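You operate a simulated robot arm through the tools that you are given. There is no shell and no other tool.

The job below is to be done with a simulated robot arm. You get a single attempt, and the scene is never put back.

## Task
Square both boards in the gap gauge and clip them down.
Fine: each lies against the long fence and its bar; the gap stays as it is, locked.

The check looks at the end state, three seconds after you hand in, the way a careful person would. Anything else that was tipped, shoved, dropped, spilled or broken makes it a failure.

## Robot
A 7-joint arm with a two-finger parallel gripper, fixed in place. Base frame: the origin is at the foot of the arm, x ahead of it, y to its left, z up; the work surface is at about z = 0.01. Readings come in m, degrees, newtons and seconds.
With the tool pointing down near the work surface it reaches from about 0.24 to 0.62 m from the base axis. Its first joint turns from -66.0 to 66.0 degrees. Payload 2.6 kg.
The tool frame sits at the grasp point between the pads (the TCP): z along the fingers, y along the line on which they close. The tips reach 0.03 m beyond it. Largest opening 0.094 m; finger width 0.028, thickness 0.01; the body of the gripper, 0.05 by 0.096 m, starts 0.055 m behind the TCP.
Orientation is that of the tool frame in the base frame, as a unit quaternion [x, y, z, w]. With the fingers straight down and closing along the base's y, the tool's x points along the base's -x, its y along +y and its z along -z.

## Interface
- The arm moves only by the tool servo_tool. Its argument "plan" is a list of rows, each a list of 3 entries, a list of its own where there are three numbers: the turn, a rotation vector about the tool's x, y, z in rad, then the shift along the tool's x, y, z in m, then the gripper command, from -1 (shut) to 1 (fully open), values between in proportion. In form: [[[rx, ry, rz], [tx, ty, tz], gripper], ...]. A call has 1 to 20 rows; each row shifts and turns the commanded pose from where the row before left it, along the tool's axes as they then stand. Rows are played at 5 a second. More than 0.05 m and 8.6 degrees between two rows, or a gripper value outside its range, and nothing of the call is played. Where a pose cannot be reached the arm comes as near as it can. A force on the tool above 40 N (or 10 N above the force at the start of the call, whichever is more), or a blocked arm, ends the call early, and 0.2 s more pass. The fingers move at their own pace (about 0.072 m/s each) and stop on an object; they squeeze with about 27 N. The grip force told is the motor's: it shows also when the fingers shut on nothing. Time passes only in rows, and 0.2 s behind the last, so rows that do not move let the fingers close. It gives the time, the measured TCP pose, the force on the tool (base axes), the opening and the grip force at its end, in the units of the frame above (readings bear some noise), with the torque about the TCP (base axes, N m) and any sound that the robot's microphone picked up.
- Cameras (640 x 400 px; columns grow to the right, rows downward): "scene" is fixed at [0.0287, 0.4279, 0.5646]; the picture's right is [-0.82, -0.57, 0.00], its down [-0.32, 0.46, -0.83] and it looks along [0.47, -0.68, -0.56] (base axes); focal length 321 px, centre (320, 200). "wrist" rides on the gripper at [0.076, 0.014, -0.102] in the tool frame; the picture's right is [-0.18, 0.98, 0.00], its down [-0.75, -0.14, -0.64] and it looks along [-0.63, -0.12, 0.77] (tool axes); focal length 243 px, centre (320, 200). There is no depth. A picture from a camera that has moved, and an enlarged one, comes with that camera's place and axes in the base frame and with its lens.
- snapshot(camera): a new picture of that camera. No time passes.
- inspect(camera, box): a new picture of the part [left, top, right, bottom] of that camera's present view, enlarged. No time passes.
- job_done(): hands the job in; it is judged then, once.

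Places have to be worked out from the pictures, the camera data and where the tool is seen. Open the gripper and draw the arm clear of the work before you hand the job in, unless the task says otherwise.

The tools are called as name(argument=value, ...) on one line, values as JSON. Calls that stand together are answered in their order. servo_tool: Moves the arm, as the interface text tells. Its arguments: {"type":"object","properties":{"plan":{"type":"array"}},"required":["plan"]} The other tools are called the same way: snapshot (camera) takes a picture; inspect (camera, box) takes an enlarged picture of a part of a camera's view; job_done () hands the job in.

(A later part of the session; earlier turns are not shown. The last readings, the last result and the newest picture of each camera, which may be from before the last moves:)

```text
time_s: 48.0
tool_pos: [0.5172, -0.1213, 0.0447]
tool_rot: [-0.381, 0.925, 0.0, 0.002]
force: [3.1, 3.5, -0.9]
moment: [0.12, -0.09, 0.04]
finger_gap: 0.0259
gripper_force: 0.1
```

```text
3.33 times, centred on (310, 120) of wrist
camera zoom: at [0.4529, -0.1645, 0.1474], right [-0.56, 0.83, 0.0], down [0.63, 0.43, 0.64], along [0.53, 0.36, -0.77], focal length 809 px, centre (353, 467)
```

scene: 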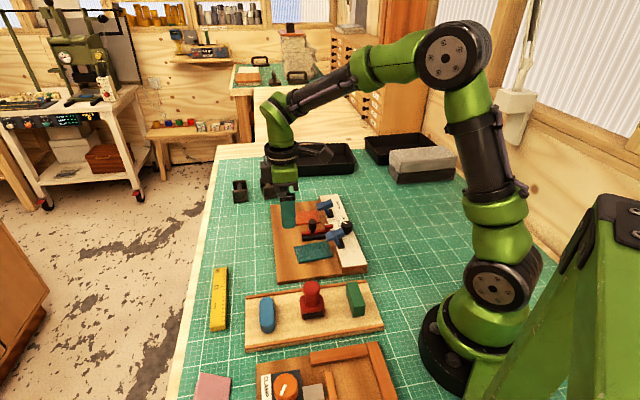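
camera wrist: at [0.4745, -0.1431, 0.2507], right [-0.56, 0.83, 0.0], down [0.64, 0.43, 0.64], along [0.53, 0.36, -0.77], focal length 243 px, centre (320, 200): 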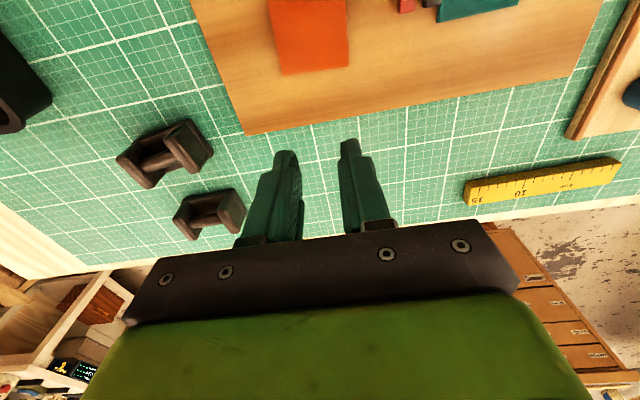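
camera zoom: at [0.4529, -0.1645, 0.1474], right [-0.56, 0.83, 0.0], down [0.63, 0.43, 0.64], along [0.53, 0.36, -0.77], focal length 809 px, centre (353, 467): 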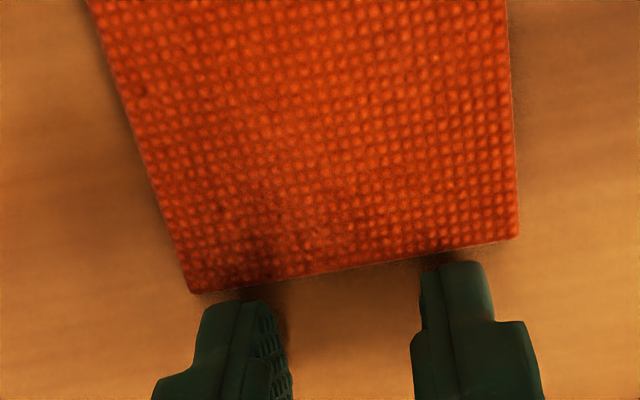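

The orange is flush on the fence along its whole visible edge. I'll back off, lift, close the fingers and go round to its far edge.

servo_tool(plan=[[[0, 0, 0], [-0.002, 0, 0], -0.447], [[0, 0, 0], [-0.003, 0, 0], -0.447], [[0, 0, 0], [0, 0, -0.02], -0.447], [[0, 0, 0], [0, 0, -0.02], -1], [[0, 0, 0], [0, -0.024, 0], -1], [[0, 0, 0], [0, -0.024, 0], -1], [[0, 0, 0], [0.03, 0, 0], -1], [[0, 0, 0], [0.03, 0, 0], -1], [[0, 0, 0], [0, 0, 0], -1]])

snapshot(camera="wrist")

inspect(camera="scene", box=[270, 170, 360, 240])

```text
time_s: 50.0
tool_pos: [0.5124, -0.1947, 0.0835]
tool_rot: [-0.38, 0.925, -0.001, -0.001]
force: [0.0, -0.5, -0.4]
moment: [-0.03, -0.01, -0.02]
finger_gap: 0.0
gripper_force: 27.0
```

```text
taken
camera wrist: at [0.447, -0.2383, 0.1874], right [-0.56, 0.83, 0.0], down [0.63, 0.43, 0.64], along [0.53, 0.36, -0.77], focal length 243 px, centre (320, 200)
```

wrist: 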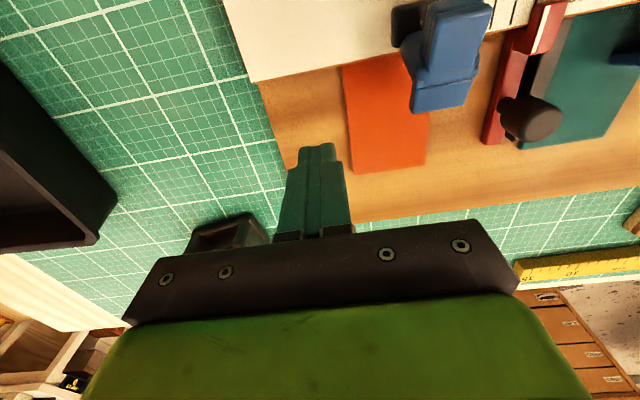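

```text
5.71 times, centred on (315, 205) of scene
camera zoom: at [0.0287, 0.4279, 0.5646], right [-0.82, -0.57, 0.0], down [-0.32, 0.46, -0.83], along [0.47, -0.68, -0.56], focal length 1832 px, centre (349, 171)
```

zoom: 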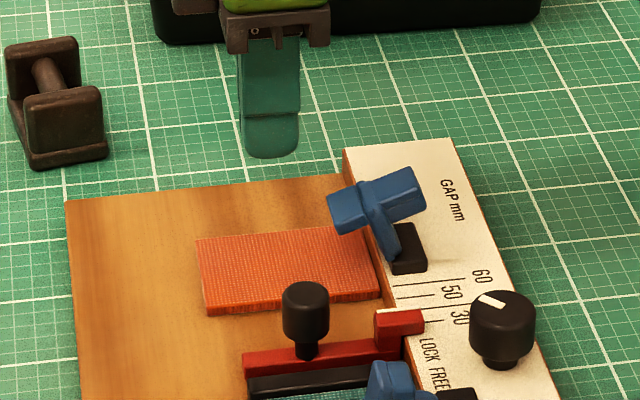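

The closed fingers are about 12 mm beyond the orange's far edge, still above the base. I'll lower to pushing height.

servo_tool(plan=[[[0, 0, 0], [0, 0, 0.02], -1], [[0, 0, 0], [0, 0, 0.015], -1], [[0, 0, 0], [0, 0, 0.003], -1], [[0, 0, 0], [0, 0, 0.0015], -1], [[0, 0, 0], [0, 0, 0], -1]])

inspect(camera="wrist", box=[240, 40, 480, 200])

inspect(camera="scene", box=[280, 180, 350, 235])

```text
time_s: 51.2
tool_pos: [0.511, -0.193, 0.0432]
tool_rot: [-0.381, 0.925, 0.0, 0.0]
force: [-0.2, 0.2, 0.3]
moment: [0.03, -0.01, 0.01]
finger_gap: 0.0
gripper_force: 26.9
```

```text
2.50 times, centred on (360, 120) of wrist
camera zoom: at [0.4472, -0.2377, 0.1476], right [-0.56, 0.83, 0.0], down [0.64, 0.43, 0.64], along [0.53, 0.36, -0.77], focal length 606 px, centre (220, 400)
```

zoom: 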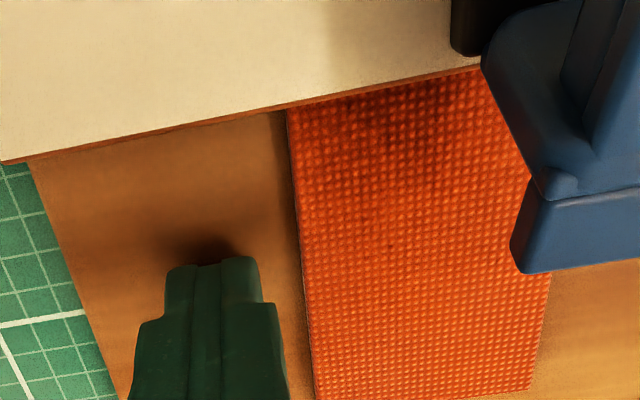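

```text
7.27 times, centred on (315, 208) of scene
camera zoom: at [0.0287, 0.4279, 0.5646], right [-0.82, -0.57, 0.0], down [-0.32, 0.46, -0.83], along [0.47, -0.68, -0.56], focal length 2332 px, centre (356, 146)
```

zoom: 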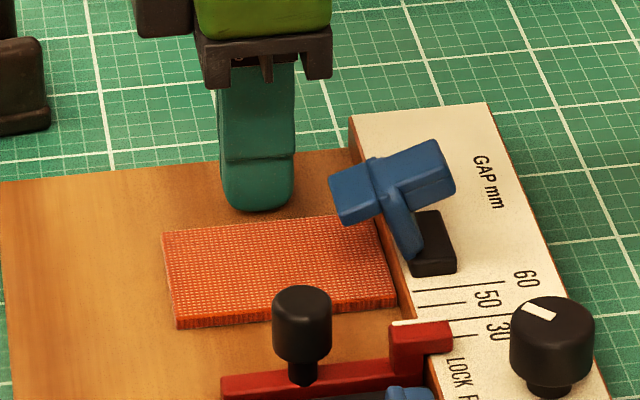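

All clear. I'll push the orange along the fence towards the red bar, first taking up the gap.

servo_tool(plan=[[[0, 0, 0], [0, 0.003, 0], -1], [[0, 0, 0], [0, 0.003, 0], -1], [[0, 0, 0], [0, 0.002, 0], -1], [[0, 0, 0], [0, 0.002, 0], -1], [[0, 0, 0], [0, 0.002, 0], -1], [[0, 0, 0], [0, 0.002, 0], -1], [[0, 0, 0], [0, 0.002, 0], -1], [[0, 0, 0], [0, 0.002, 0], -1], [[0, 0, 0], [0, 0, 0], -1]])

inspect(camera="wrist", box=[240, 40, 480, 200])

inspect(camera="scene", box=[280, 180, 350, 235])

```text
time_s: 53.2
tool_pos: [0.4982, -0.1813, 0.0453]
tool_rot: [-0.381, 0.925, -0.001, 0.0]
force: [0.2, 1.2, 0.0]
moment: [-0.04, 0.01, -0.01]
finger_gap: 0.0
gripper_force: 26.4
```

```text
2.50 times, centred on (360, 120) of wrist
camera zoom: at [0.4345, -0.2247, 0.1477], right [-0.56, 0.83, 0.0], down [0.63, 0.43, 0.64], along [0.53, 0.36, -0.77], focal length 606 px, centre (220, 400)
```

zoom: 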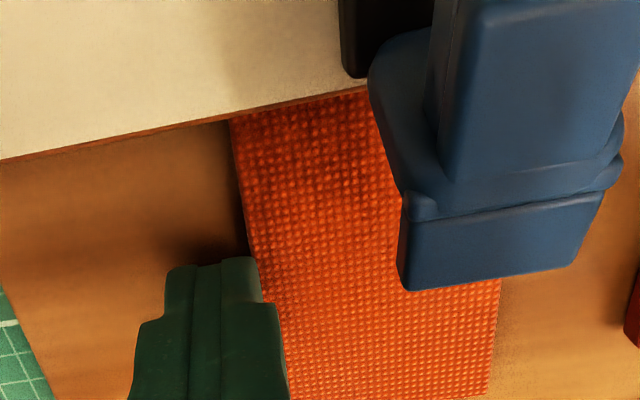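

```text
7.27 times, centred on (315, 208) of scene
camera zoom: at [0.0287, 0.4279, 0.5646], right [-0.82, -0.57, 0.0], down [-0.32, 0.46, -0.83], along [0.47, -0.68, -0.56], focal length 2332 px, centre (356, 146)
```

zoom: 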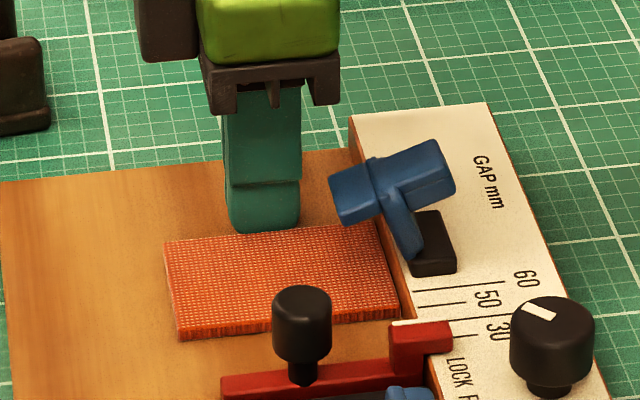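

The orange is sliding along the fence and staying flush, with about 30 mm to go. I'll continue with most of that distance.

servo_tool(plan=[[[0, 0, 0], [0, 0.002, 0], -1], [[0, 0, 0], [0, 0.002, 0], -1], [[0, 0, 0], [0, 0.002, 0], -1], [[0, 0, 0], [0, 0.002, 0], -1], [[0, 0, 0], [0, 0.002, 0], -1], [[0, 0, 0], [0, 0.002, 0], -1], [[0, 0, 0], [0, 0.002, 0], -1], [[0, 0, 0], [0, 0.002, 0], -1], [[0, 0, 0], [0, 0, 0], -1]])

inspect(camera="wrist", box=[240, 40, 480, 200])

inspect(camera="scene", box=[280, 180, 350, 235])

```text
time_s: 55.2
tool_pos: [0.4866, -0.1711, 0.0436]
tool_rot: [-0.38, 0.925, 0.0, 0.0]
force: [0.0, 0.5, 0.4]
moment: [0.01, -0.03, -0.01]
finger_gap: 0.0003
gripper_force: 27.4
```

```text
2.50 times, centred on (360, 120) of wrist
camera zoom: at [0.4232, -0.2136, 0.148], right [-0.56, 0.83, 0.0], down [0.63, 0.43, 0.64], along [0.53, 0.36, -0.77], focal length 606 px, centre (220, 400)
```

zoom: 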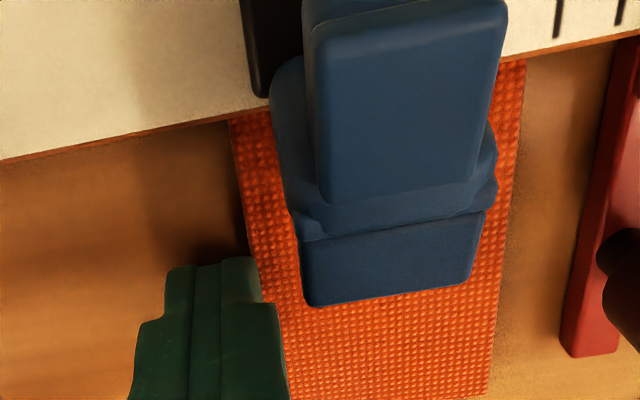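

```text
7.27 times, centred on (315, 208) of scene
camera zoom: at [0.0287, 0.4279, 0.5646], right [-0.82, -0.57, 0.0], down [-0.32, 0.46, -0.83], along [0.47, -0.68, -0.56], focal length 2332 px, centre (356, 146)
```

zoom: 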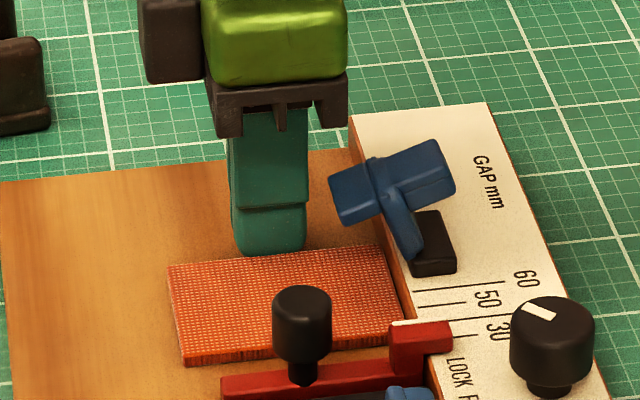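

About 15 mm to the red bar. I'll continue, then switch to fine steps so the bar is only touched lightly.

servo_tool(plan=[[[0, 0, 0], [0, 0.002, 0], -1], [[0, 0, 0], [0, 0.002, 0], -1], [[0, 0, 0], [0, 0.002, 0], -1], [[0, 0, 0], [0, 0.002, 0], -1], [[0, 0, 0], [0, 0, 0], -1]])

inspect(camera="wrist", box=[280, 40, 520, 200])

inspect(camera="scene", box=[285, 190, 355, 240])

```text
time_s: 56.4
tool_pos: [0.483, -0.1646, 0.0435]
tool_rot: [-0.38, 0.925, -0.001, 0.0]
force: [-0.1, -0.1, -0.2]
moment: [0.03, -0.03, 0.02]
finger_gap: 0.0
gripper_force: 26.6
```

```text
2.50 times, centred on (400, 120) of wrist
camera zoom: at [0.4179, -0.208, 0.1476], right [-0.56, 0.83, 0.0], down [0.64, 0.43, 0.64], along [0.53, 0.36, -0.77], focal length 606 px, centre (120, 400)
```

zoom: 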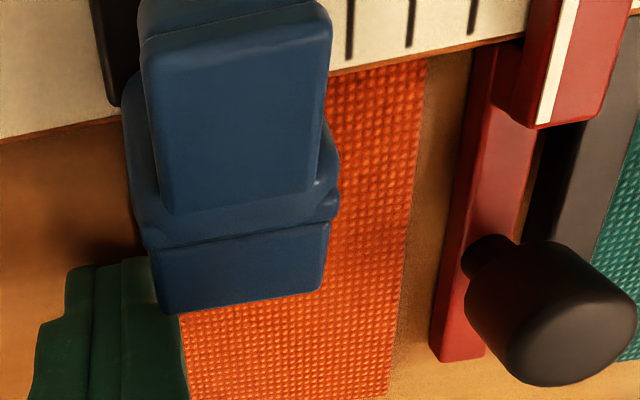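

```text
8.00 times, centred on (320, 215) of scene
camera zoom: at [0.0287, 0.4279, 0.5646], right [-0.82, -0.57, 0.0], down [-0.32, 0.46, -0.83], along [0.47, -0.68, -0.56], focal length 2565 px, centre (320, 80)
```

zoom: 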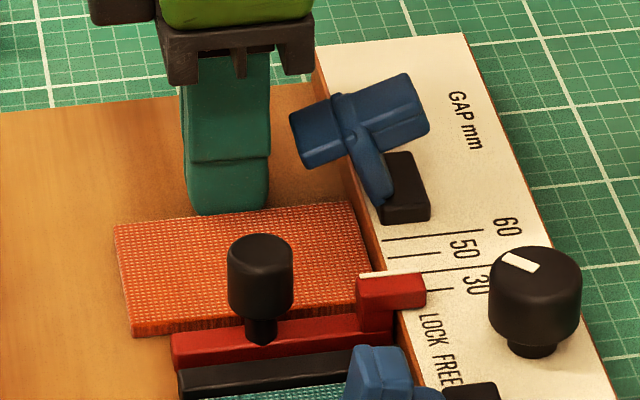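

About 8 mm remains. I'll proceed in 1 mm steps and watch the force and the bar's mark.

servo_tool(plan=[[[0, 0, 0], [0, 0.001, 0], -1], [[0, 0, 0], [0, 0.001, 0], -1], [[0, 0, 0], [0, 0.001, 0], -1], [[0, 0, 0], [0, 0.001, 0], -1], [[0, 0, 0], [0, 0.001, 0], -1], [[0, 0, 0], [0, 0, 0], -1]])

inspect(camera="wrist", box=[280, 40, 520, 200])

```text
time_s: 57.8
tool_pos: [0.4787, -0.1612, 0.0437]
tool_rot: [-0.38, 0.925, 0.0, 0.0]
force: [0.0, 0.0, -0.3]
moment: [0.0, 0.01, -0.02]
finger_gap: 0.0001
gripper_force: 27.0
```

```text
2.50 times, centred on (400, 120) of wrist
camera zoom: at [0.4141, -0.2044, 0.148], right [-0.56, 0.83, 0.0], down [0.63, 0.43, 0.64], along [0.53, 0.36, -0.77], focal length 606 px, centre (120, 400)
```

zoom: 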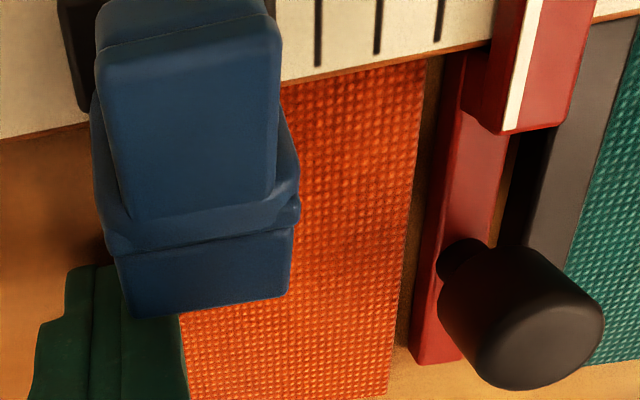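

servo_tool(plan=[[[0, 0, 0], [0, 0.001, 0], -1], [[0, 0, 0], [0, 0.001, 0], -1], [[0, 0, 0], [0, 0, 0], -1]])

inspect(camera="wrist", box=[280, 40, 520, 200])

```text
time_s: 58.6
tool_pos: [0.4765, -0.1593, 0.0438]
tool_rot: [-0.38, 0.925, 0.0, -0.001]
force: [0.2, -0.2, -0.1]
moment: [-0.01, 0.0, 0.01]
finger_gap: 0.0
gripper_force: 26.9
```

```text
2.50 times, centred on (400, 120) of wrist
camera zoom: at [0.4125, -0.2031, 0.148], right [-0.56, 0.83, 0.0], down [0.63, 0.43, 0.64], along [0.53, 0.36, -0.77], focal length 606 px, centre (120, 400)
```

zoom: 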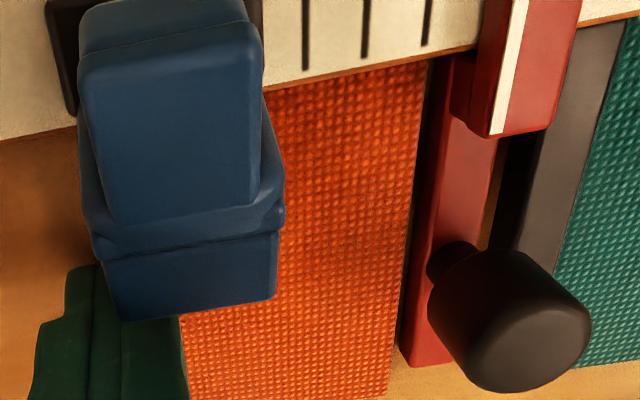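

Under 3 mm now. Continuing gently.

servo_tool(plan=[[[0, 0, 0], [0, 0.001, 0], -1], [[0, 0, 0], [0, 0, 0], -1]])

inspect(camera="wrist", box=[400, 60, 500, 200])

```text
time_s: 59.2
tool_pos: [0.4757, -0.1596, 0.0432]
tool_rot: [-0.38, 0.925, 0.0, 0.0]
force: [-0.6, -0.2, -0.2]
moment: [0.03, -0.01, 0.03]
finger_gap: 0.0
gripper_force: 27.5
```

```text
2.86 times, centred on (450, 130) of wrist
camera zoom: at [0.4119, -0.2023, 0.1479], right [-0.56, 0.83, 0.0], down [0.63, 0.43, 0.64], along [0.53, 0.36, -0.77], focal length 693 px, centre (-51, 400)
```

zoom: 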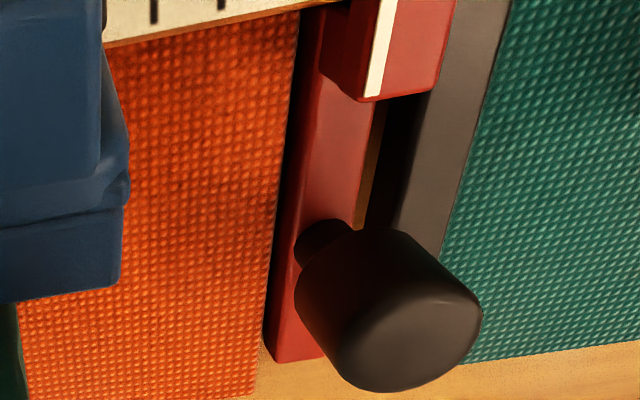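

servo_tool(plan=[[[0, 0, 0], [0, 0.0008, 0], -1], [[0, 0, 0], [0, 0, 0], -1]])

inspect(camera="wrist", box=[400, 60, 500, 200])

```text
time_s: 59.8
tool_pos: [0.4752, -0.1588, 0.0439]
tool_rot: [-0.381, 0.925, 0.0, 0.0]
force: [0.3, -0.2, -0.4]
moment: [0.04, 0.0, -0.02]
finger_gap: 0.0
gripper_force: 27.3
```

```text
2.86 times, centred on (450, 130) of wrist
camera zoom: at [0.4114, -0.2019, 0.1477], right [-0.56, 0.83, 0.0], down [0.63, 0.43, 0.64], along [0.53, 0.36, -0.77], focal length 693 px, centre (-51, 400)
```

zoom: 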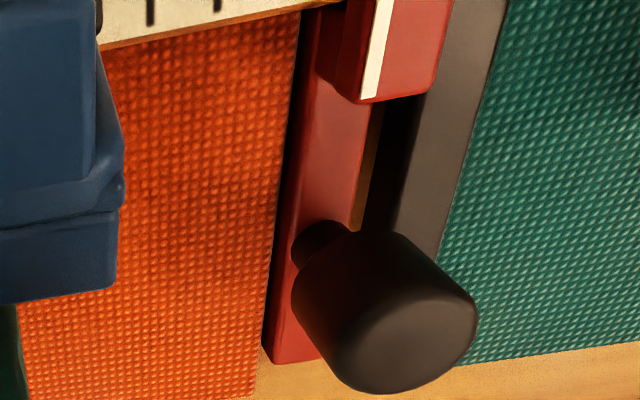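

servo_tool(plan=[[[0, 0, 0], [0, 0.0008, 0], -1], [[0, 0, 0], [0, 0, 0], -1]])

inspect(camera="wrist", box=[400, 60, 500, 200])

```text
time_s: 60.4
tool_pos: [0.4752, -0.1588, 0.0429]
tool_rot: [-0.381, 0.925, 0.0, 0.0]
force: [-0.4, -0.2, -0.5]
moment: [0.01, -0.03, -0.01]
finger_gap: 0.0
gripper_force: 27.1
```

```text
2.86 times, centred on (450, 130) of wrist
camera zoom: at [0.4108, -0.2015, 0.1477], right [-0.56, 0.83, 0.0], down [0.63, 0.43, 0.64], along [0.53, 0.36, -0.77], focal length 693 px, centre (-51, 400)
```

zoom: 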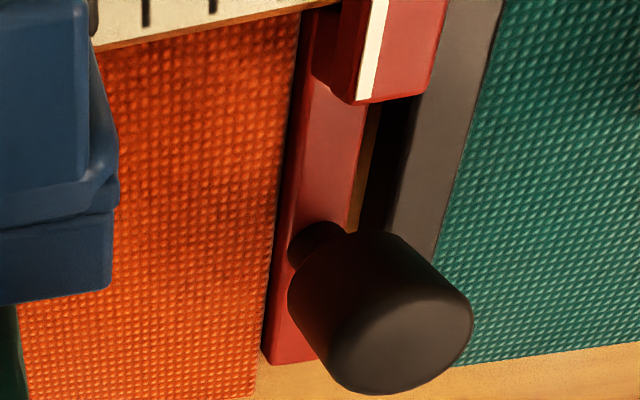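

servo_tool(plan=[[[0, 0, 0], [0, 0.0008, 0], -1], [[0, 0, 0], [0, 0, 0], -1]])

inspect(camera="wrist", box=[420, 130, 480, 200])

```text
time_s: 61.0
tool_pos: [0.4738, -0.157, 0.0445]
tool_rot: [-0.38, 0.925, 0.0, 0.0]
force: [0.1, -0.8, -0.5]
moment: [-0.03, -0.02, 0.01]
finger_gap: 0.0
gripper_force: 26.6
```

```text
5.71 times, centred on (450, 165) of wrist
camera zoom: at [0.4104, -0.2007, 0.1477], right [-0.56, 0.83, 0.0], down [0.63, 0.43, 0.64], along [0.53, 0.36, -0.77], focal length 1386 px, centre (-423, 400)
```

zoom: 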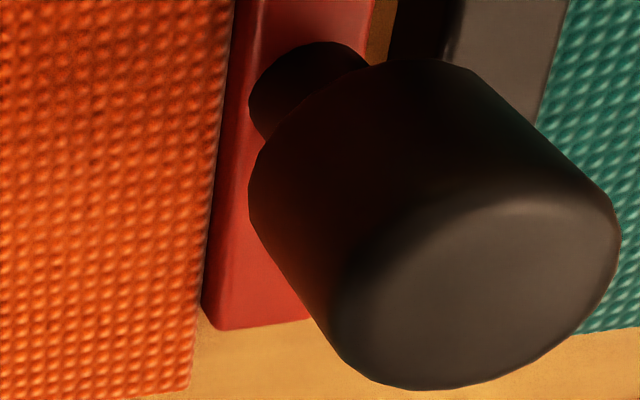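

servo_tool(plan=[[[0, 0, 0], [0, 0.0007, 0], -1], [[0, 0, 0], [0, 0, 0], -1]])

inspect(camera="wrist", box=[420, 130, 480, 200])

```text
time_s: 61.6
tool_pos: [0.4743, -0.1584, 0.0448]
tool_rot: [-0.381, 0.925, 0.0, 0.0]
force: [0.2, -0.3, 0.6]
moment: [-0.05, -0.04, 0.0]
finger_gap: 0.0001
gripper_force: 27.3
```

```text
5.71 times, centred on (450, 165) of wrist
camera zoom: at [0.4099, -0.2002, 0.1477], right [-0.56, 0.83, 0.0], down [0.63, 0.43, 0.64], along [0.53, 0.36, -0.77], focal length 1386 px, centre (-423, 400)
```

zoom: 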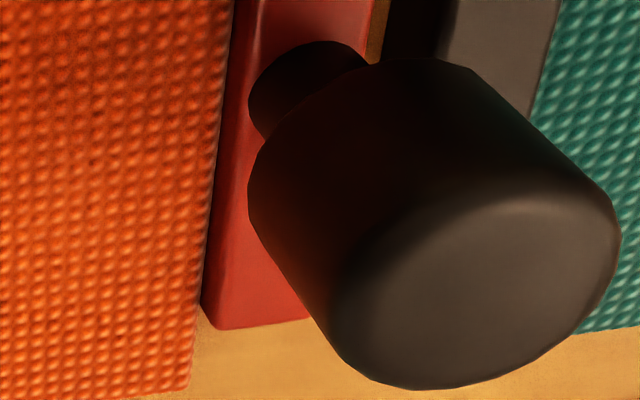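

The red bar and its post kept still in the image while the teal shifted, which suggests the bar is moving with the board. I'll stop and compare the bar's mark with the ticks.

inspect(camera="scene", box=[318, 203, 348, 228])

inspect(camera="scene", box=[285, 200, 365, 255])

snapshot(camera="wrist")

```text
16.00 times, centred on (333, 216) of scene
camera zoom: at [0.0287, 0.4279, 0.5646], right [-0.82, -0.57, 0.0], down [-0.32, 0.46, -0.83], along [0.47, -0.68, -0.56], focal length 5130 px, centre (112, -48)
```

zoom: 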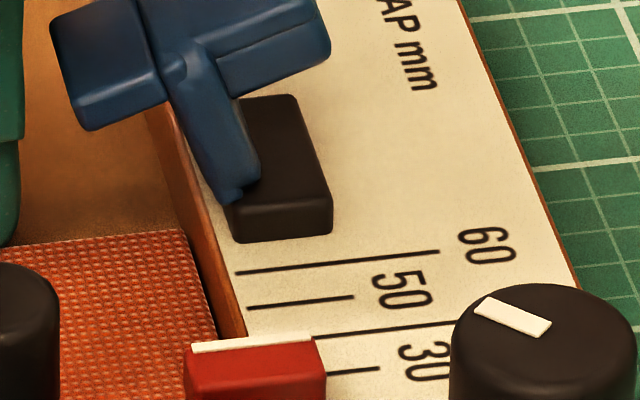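

```text
7.27 times, centred on (325, 228) of scene
camera zoom: at [0.0287, 0.4279, 0.5646], right [-0.82, -0.57, 0.0], down [-0.32, 0.46, -0.83], along [0.47, -0.68, -0.56], focal length 2332 px, centre (284, 0)
```

zoom: 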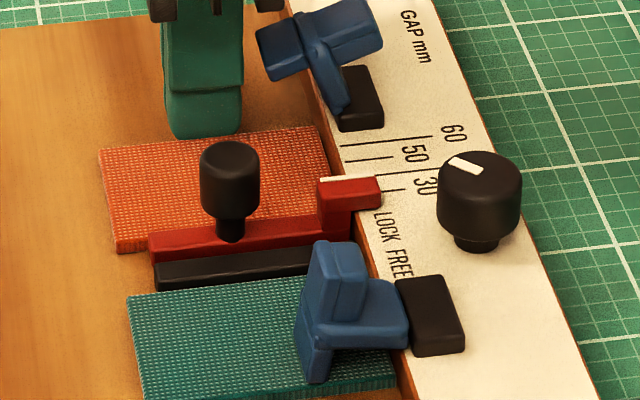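

```text
taken
camera wrist: at [0.4099, -0.2002, 0.1477], right [-0.56, 0.83, 0.0], down [0.63, 0.43, 0.64], along [0.53, 0.36, -0.77], focal length 243 px, centre (320, 200)
```

wrist: 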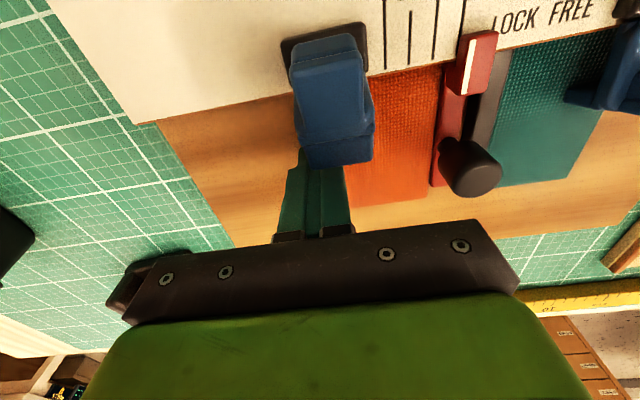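

inspect(camera="scene", box=[326, 217, 346, 231])

inspect(camera="wrist", box=[380, 0, 520, 100])

```text
16.00 times, centred on (336, 224) of scene
camera zoom: at [0.0287, 0.4279, 0.5646], right [-0.82, -0.57, 0.0], down [-0.32, 0.46, -0.83], along [0.47, -0.68, -0.56], focal length 5130 px, centre (64, -184)
```

zoom: 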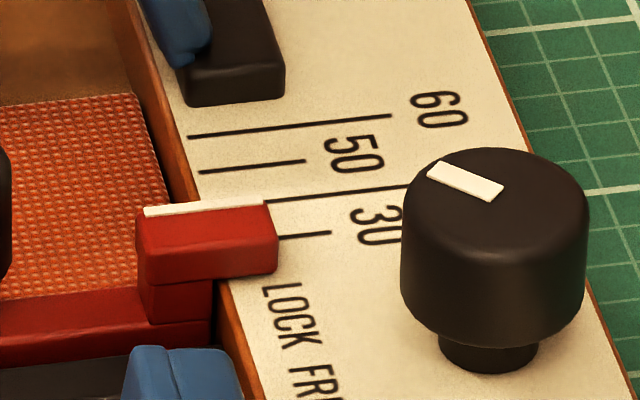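

```text
4.00 times, centred on (450, 50) of wrist
camera zoom: at [0.4099, -0.2002, 0.1477], right [-0.56, 0.83, 0.0], down [0.63, 0.43, 0.64], along [0.53, 0.36, -0.77], focal length 970 px, centre (-200, 800)
```

zoom: 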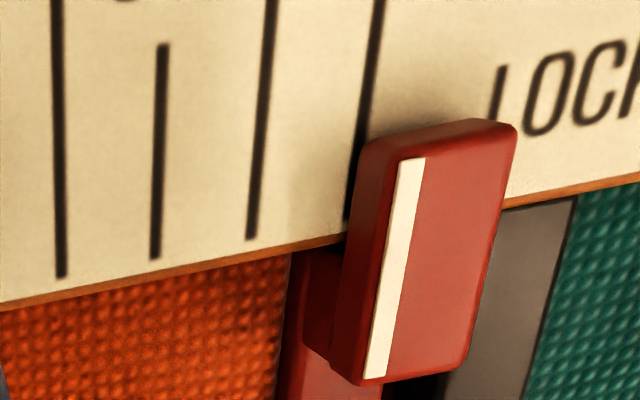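

I'll take the same wrist view as a moment ago, to measure how far the bar has shifted relative to the fixed black bar.

inspect(camera="wrist", box=[400, 60, 500, 200])

inspect(camera="wrist", box=[280, 40, 520, 200])

```text
2.86 times, centred on (450, 130) of wrist
camera zoom: at [0.4099, -0.2002, 0.1477], right [-0.56, 0.83, 0.0], down [0.63, 0.43, 0.64], along [0.53, 0.36, -0.77], focal length 693 px, centre (-51, 400)
```

zoom: 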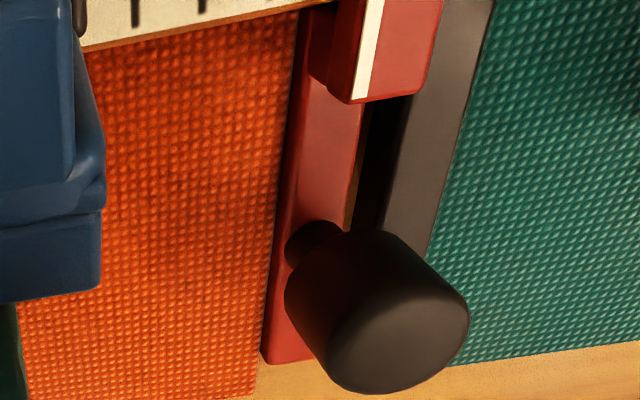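

```text
2.50 times, centred on (400, 120) of wrist
camera zoom: at [0.4099, -0.2002, 0.1477], right [-0.56, 0.83, 0.0], down [0.63, 0.43, 0.64], along [0.53, 0.36, -0.77], focal length 606 px, centre (120, 400)
```

zoom: 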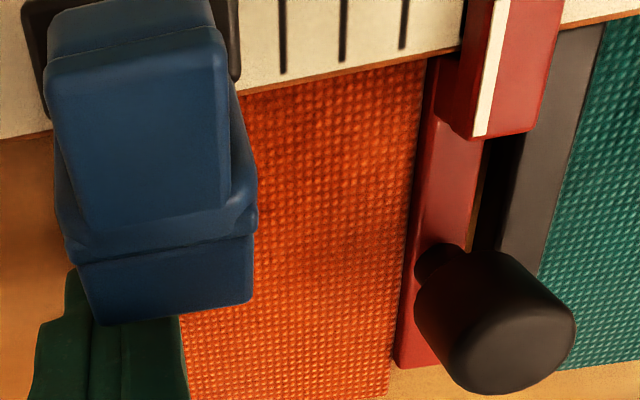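

The bar slid about 1.2 mm towards the black bar under almost no force, so despite the pointer it is not gripping. I'll retreat to the exact pose of the t = 59.2 view, so I can measure the shift against that picture.

servo_tool(plan=[[[0, 0, 0], [0, -0.0015, 0], -1], [[0, 0, 0], [0, -0.0016, 0], -1], [[0, 0, 0], [0, 0, 0], -1]])

inspect(camera="wrist", box=[400, 60, 500, 200])

inspect(camera="scene", box=[318, 203, 348, 228])

```text
time_s: 62.4
tool_pos: [0.4766, -0.1594, 0.044]
tool_rot: [-0.381, 0.925, 0.0, -0.001]
force: [-0.4, -0.3, -0.1]
moment: [0.04, 0.0, -0.02]
finger_gap: 0.0
gripper_force: 26.7
```

```text
2.86 times, centred on (450, 130) of wrist
camera zoom: at [0.412, -0.2023, 0.1477], right [-0.56, 0.83, 0.0], down [0.63, 0.43, 0.64], along [0.53, 0.36, -0.77], focal length 693 px, centre (-51, 400)
```

zoom: 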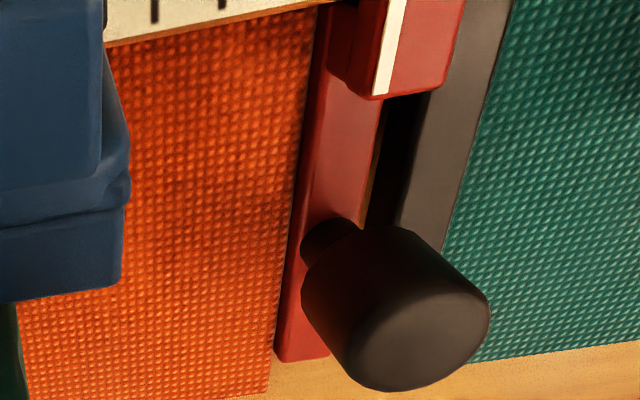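

```text
16.00 times, centred on (333, 216) of scene
camera zoom: at [0.0287, 0.4279, 0.5646], right [-0.82, -0.57, 0.0], down [-0.32, 0.46, -0.83], along [0.47, -0.68, -0.56], focal length 5130 px, centre (112, -48)
```

zoom: 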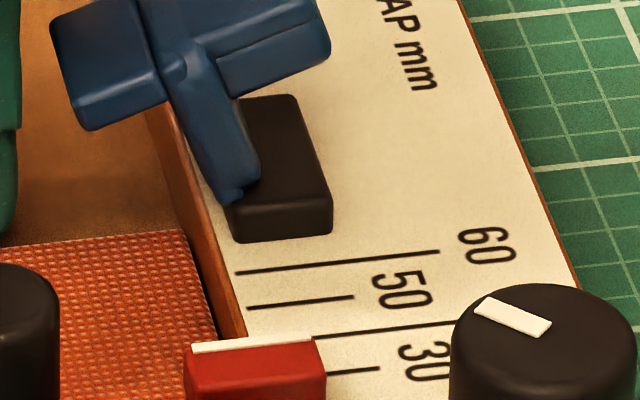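

At the same pose the bar sits about 1.2 mm nearer to the black bar than before. I'll lift off, move above the bar's post and look, so I can put the bar back exactly where it was.

servo_tool(plan=[[[0, 0, 0], [0, -0.004, 0], -1], [[0, 0, 0], [0, -0.002, -0.02], -1], [[0, 0, 0], [0, 0, -0.04], -1], [[0, 0, 0], [0, 0.025, -0.015], -0.1], [[0, 0, 0], [0, 0.025, 0], -0.1], [[0, 0, 0], [0, 0.03, 0], -0.1], [[0, 0, 0], [0, 0, 0], -0.1]])

snapshot(camera="wrist")

inspect(camera="scene", box=[285, 185, 365, 255])

```text
time_s: 64.0
tool_pos: [0.4242, -0.1071, 0.1187]
tool_rot: [-0.38, 0.925, -0.001, 0.0]
force: [0.3, 0.1, 0.2]
moment: [0.01, -0.02, -0.03]
finger_gap: 0.0422
gripper_force: 0.1
```

```text
taken
camera wrist: at [0.3599, -0.1493, 0.2229], right [-0.56, 0.83, 0.0], down [0.63, 0.43, 0.64], along [0.53, 0.36, -0.77], focal length 243 px, centre (320, 200)
```

wrist: 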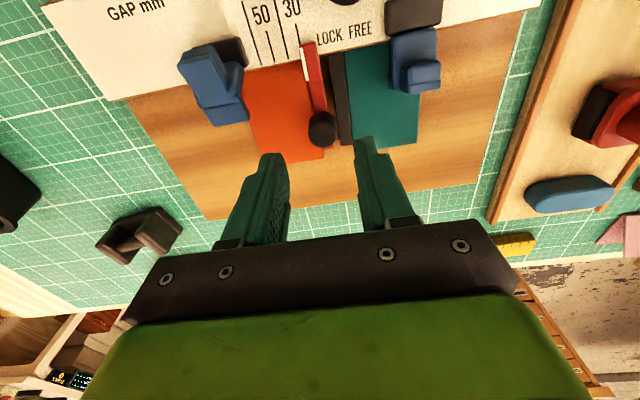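

```text
5.71 times, centred on (325, 220) of scene
camera zoom: at [0.0286, 0.4279, 0.5646], right [-0.82, -0.57, 0.0], down [-0.32, 0.46, -0.83], along [0.47, -0.68, -0.56], focal length 1832 px, centre (291, 86)
```

zoom: 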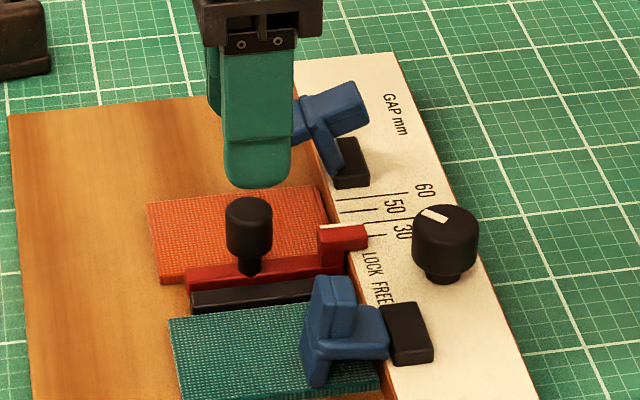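

inspect(camera="wrist", box=[270, 80, 400, 180])

inspect(camera="wrist", box=[230, 20, 380, 100])

```text
4.00 times, centred on (335, 130) of wrist
camera zoom: at [0.3599, -0.1493, 0.2229], right [-0.56, 0.83, 0.0], down [0.63, 0.43, 0.64], along [0.53, 0.36, -0.77], focal length 970 px, centre (260, 480)
```

zoom: 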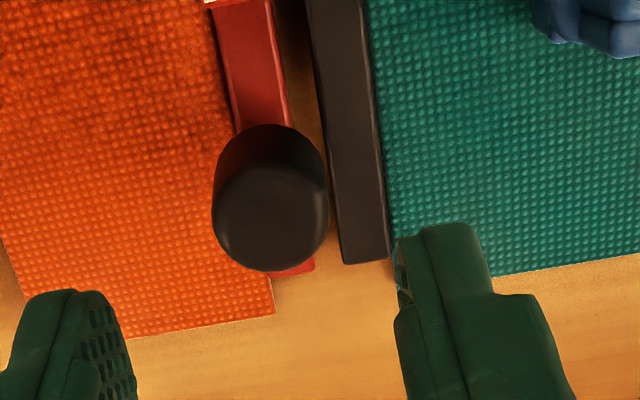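

```text
4.27 times, centred on (305, 60) of wrist
camera zoom: at [0.3599, -0.1493, 0.2229], right [-0.56, 0.83, 0.0], down [0.63, 0.43, 0.64], along [0.53, 0.36, -0.77], focal length 1035 px, centre (384, 797)
```

zoom: 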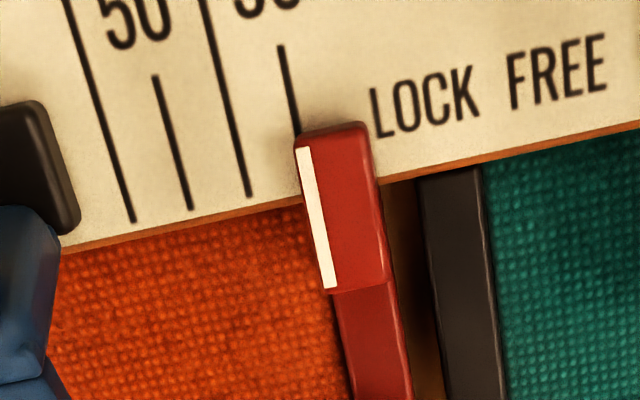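

The tick marks show it clearly: the bar's mark now reads about 28.7 against the 30 tick, so it started at 30.0. The post stands between my open fingers, so I'll lower around it without gripping yet.

servo_tool(plan=[[[0, 0, 0], [0, 0.0009, 0], -0.1], [[0, 0, 0], [0.001, 0, 0.02], -0.1], [[0, 0, 0], [0, 0, 0.015], -0.1], [[0, 0, 0], [0, 0, 0.01], -0.1], [[0, 0, 0], [0, 0, 0], -0.45], [[0, 0, 0], [0, 0, 0], -0.45]])

inspect(camera="wrist", box=[250, 60, 400, 200])

inspect(camera="scene", box=[290, 200, 350, 245])

```text
time_s: 65.4
tool_pos: [0.4226, -0.1066, 0.0751]
tool_rot: [-0.381, 0.925, 0.0, 0.0]
force: [0.9, 0.5, 0.2]
moment: [0.0, 0.01, 0.01]
finger_gap: 0.0257
gripper_force: 0.1
```

```text
2.86 times, centred on (325, 130) of wrist
camera zoom: at [0.3587, -0.1498, 0.1776], right [-0.56, 0.83, 0.0], down [0.63, 0.43, 0.64], along [0.53, 0.36, -0.77], focal length 693 px, centre (306, 400)
```

zoom: 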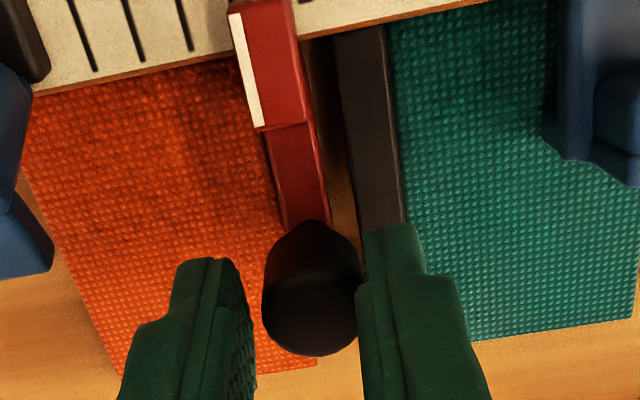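

```text
8.89 times, centred on (320, 222) of scene
camera zoom: at [0.0287, 0.4279, 0.5646], right [-0.82, -0.57, 0.0], down [-0.32, 0.46, -0.83], along [0.47, -0.68, -0.56], focal length 2850 px, centre (320, 0)
```

zoom: 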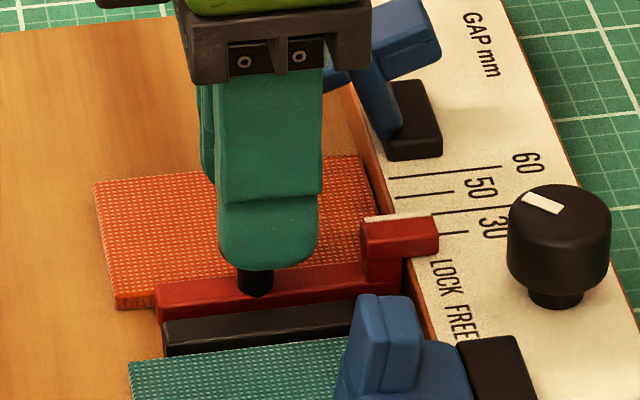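

The fingers straddle the post, and the near-side finger is almost touching, just as needed. I'll close slightly so it eases the bar back, then compare the mark with the 30 tick.

servo_tool(plan=[[[0, 0, 0], [0, 0, 0], -0.5], [[0, 0, 0], [0, 0, 0], -0.5]])

inspect(camera="wrist", box=[240, 40, 340, 110])

inspect(camera="scene", box=[318, 203, 348, 228])

```text
time_s: 66.0
tool_pos: [0.422, -0.1078, 0.0739]
tool_rot: [-0.38, 0.925, 0.0, 0.0]
force: [-0.6, 0.6, 0.1]
moment: [-0.01, 0.04, 0.06]
finger_gap: 0.0239
gripper_force: 0.2
```

```text
5.71 times, centred on (290, 75) of wrist
camera zoom: at [0.3587, -0.1497, 0.1778], right [-0.56, 0.83, 0.0], down [0.63, 0.43, 0.64], along [0.53, 0.36, -0.77], focal length 1386 px, centre (491, 914)
```

zoom: 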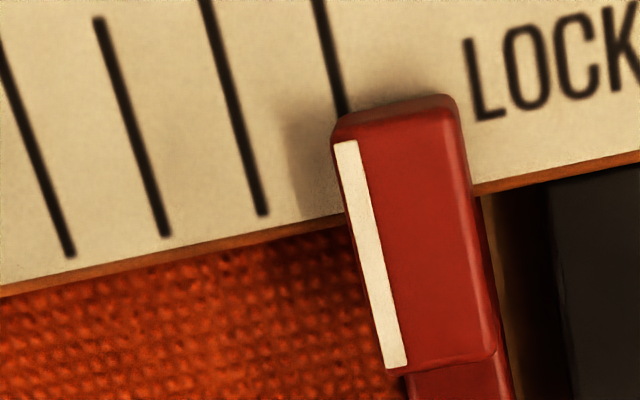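

```text
16.00 times, centred on (333, 216) of scene
camera zoom: at [0.0287, 0.4279, 0.5646], right [-0.82, -0.57, 0.0], down [-0.32, 0.46, -0.83], along [0.47, -0.68, -0.56], focal length 5130 px, centre (112, -48)
```

zoom: 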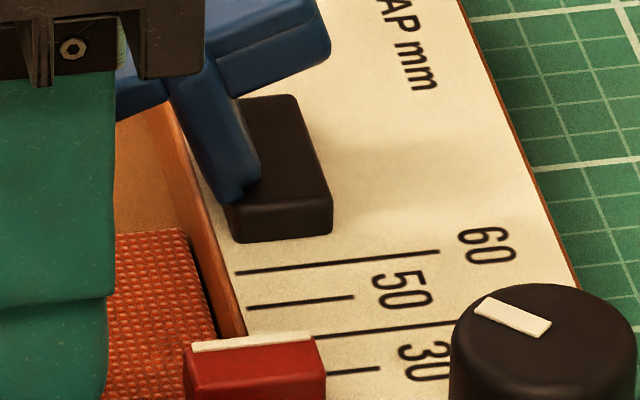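

inspect(camera="wrist", box=[250, 60, 400, 200])

```text
2.86 times, centred on (325, 130) of wrist
camera zoom: at [0.3587, -0.1497, 0.1778], right [-0.56, 0.83, 0.0], down [0.63, 0.43, 0.64], along [0.53, 0.36, -0.77], focal length 693 px, centre (306, 400)
```

zoom: 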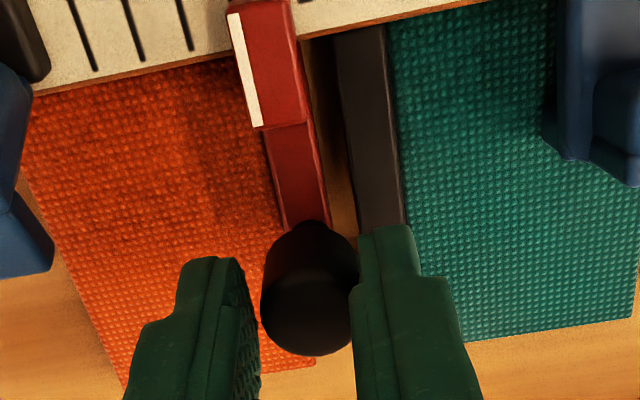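

The bar has eased back about 0.2 mm. I'll close a little more, for roughly another 1 mm, and re-measure from this same camera pose.

servo_tool(plan=[[[0, 0, 0], [0, 0, 0], -0.53], [[0, 0, 0], [0, 0, 0], -0.53]])

inspect(camera="wrist", box=[240, 40, 340, 110])

inspect(camera="wrist", box=[250, 60, 400, 200])

inspect(camera="scene", box=[318, 203, 348, 228])

```text
time_s: 66.6
tool_pos: [0.4228, -0.1071, 0.0739]
tool_rot: [-0.38, 0.925, 0.0, 0.0]
force: [-0.8, 1.2, -0.4]
moment: [0.02, 0.02, 0.0]
finger_gap: 0.0225
gripper_force: 0.6
```

```text
5.71 times, centred on (290, 75) of wrist
camera zoom: at [0.3588, -0.1498, 0.1778], right [-0.56, 0.83, 0.0], down [0.63, 0.43, 0.64], along [0.53, 0.36, -0.77], focal length 1386 px, centre (491, 914)
```

zoom: 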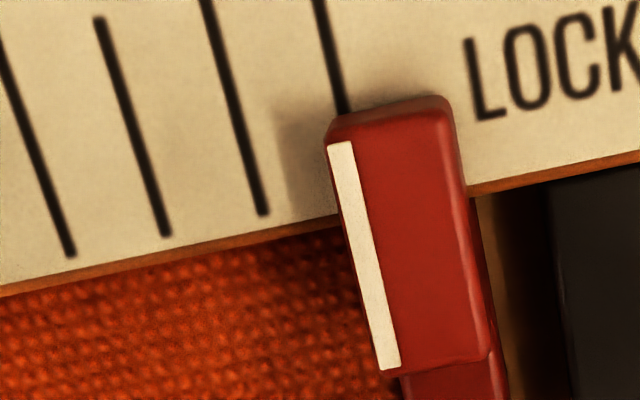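

```text
2.86 times, centred on (325, 130) of wrist
camera zoom: at [0.3588, -0.1498, 0.1778], right [-0.56, 0.83, 0.0], down [0.63, 0.43, 0.64], along [0.53, 0.36, -0.77], focal length 693 px, centre (306, 400)
```

zoom: 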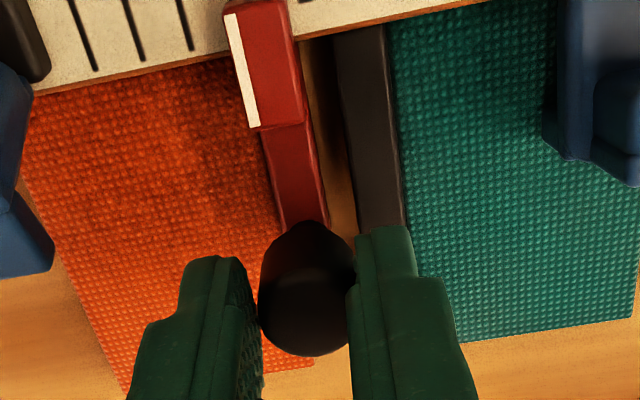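

```text
16.00 times, centred on (333, 216) of scene
camera zoom: at [0.0287, 0.4279, 0.5646], right [-0.82, -0.57, 0.0], down [-0.32, 0.46, -0.83], along [0.47, -0.68, -0.56], focal length 5130 px, centre (112, -48)
```

zoom: 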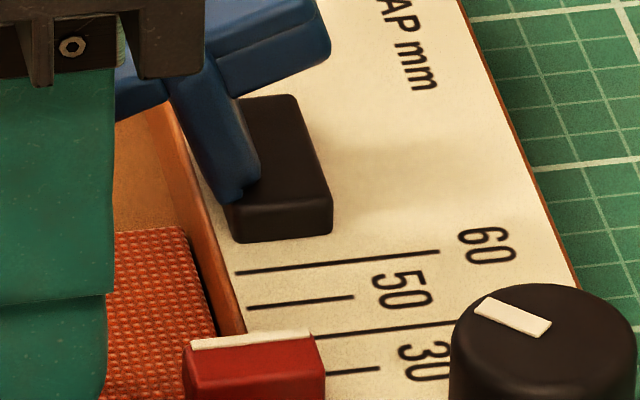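

Another 0.5 mm back, so about 0.7 of the 1.2 mm has been recovered. One more small close.

servo_tool(plan=[[[0, 0, 0], [0, 0, 0], -0.552], [[0, 0, 0], [0, 0, 0], -0.552]])

inspect(camera="wrist", box=[240, 40, 340, 110])

inspect(camera="scene", box=[318, 203, 348, 228])

```text
time_s: 67.2
tool_pos: [0.4228, -0.1054, 0.0755]
tool_rot: [-0.381, 0.925, 0.0, 0.0]
force: [0.1, 0.2, -0.5]
moment: [0.02, -0.01, 0.01]
finger_gap: 0.0217
gripper_force: 0.7
```

```text
5.71 times, centred on (290, 75) of wrist
camera zoom: at [0.3588, -0.1498, 0.1778], right [-0.56, 0.83, 0.0], down [0.63, 0.43, 0.64], along [0.53, 0.36, -0.77], focal length 1386 px, centre (491, 914)
```

zoom: 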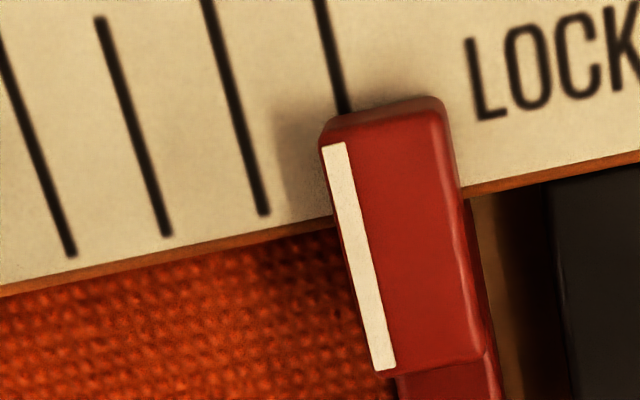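

```text
16.00 times, centred on (333, 216) of scene
camera zoom: at [0.0287, 0.4279, 0.5646], right [-0.82, -0.57, 0.0], down [-0.32, 0.46, -0.83], along [0.47, -0.68, -0.56], focal length 5130 px, centre (112, -48)
```

zoom: 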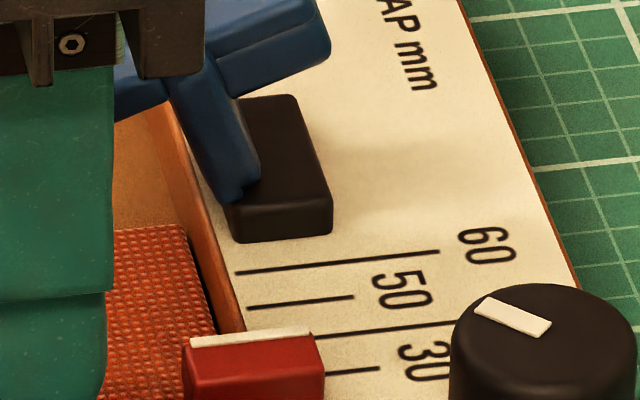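

By this measure the bar has come back about 1.2 mm and its mark lines up with the 30 tick again. I'll cross-check against the very first scene picture using the same crop.

inspect(camera="scene", box=[315, 215, 365, 250])

inspect(camera="wrist", box=[250, 60, 400, 200])

```text
11.43 times, centred on (340, 232) of scene
camera zoom: at [0.0287, 0.4279, 0.5646], right [-0.82, -0.57, 0.0], down [-0.32, 0.46, -0.83], along [0.47, -0.68, -0.56], focal length 3664 px, centre (91, -171)
```

zoom: 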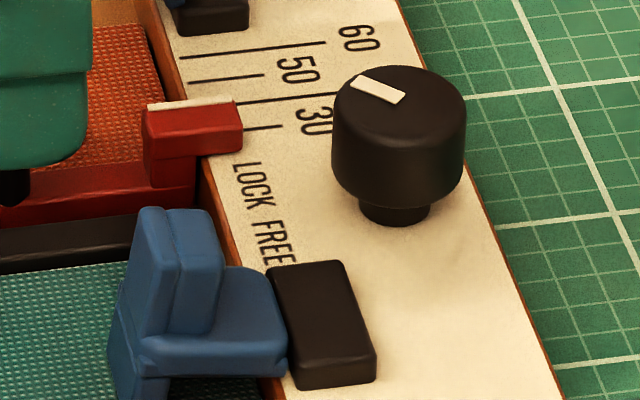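

```text
2.86 times, centred on (325, 130) of wrist
camera zoom: at [0.3588, -0.1498, 0.1778], right [-0.56, 0.83, 0.0], down [0.63, 0.43, 0.64], along [0.53, 0.36, -0.77], focal length 693 px, centre (306, 400)
```

zoom: 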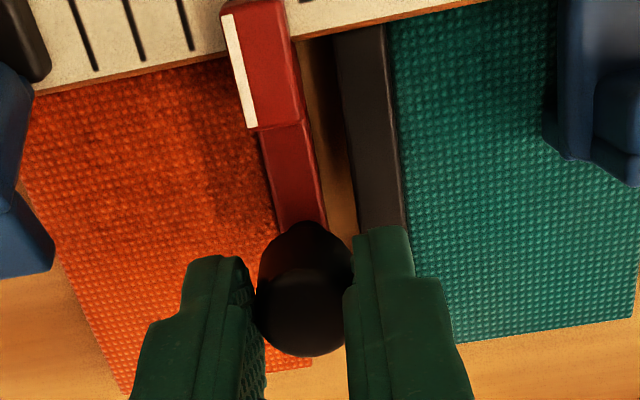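

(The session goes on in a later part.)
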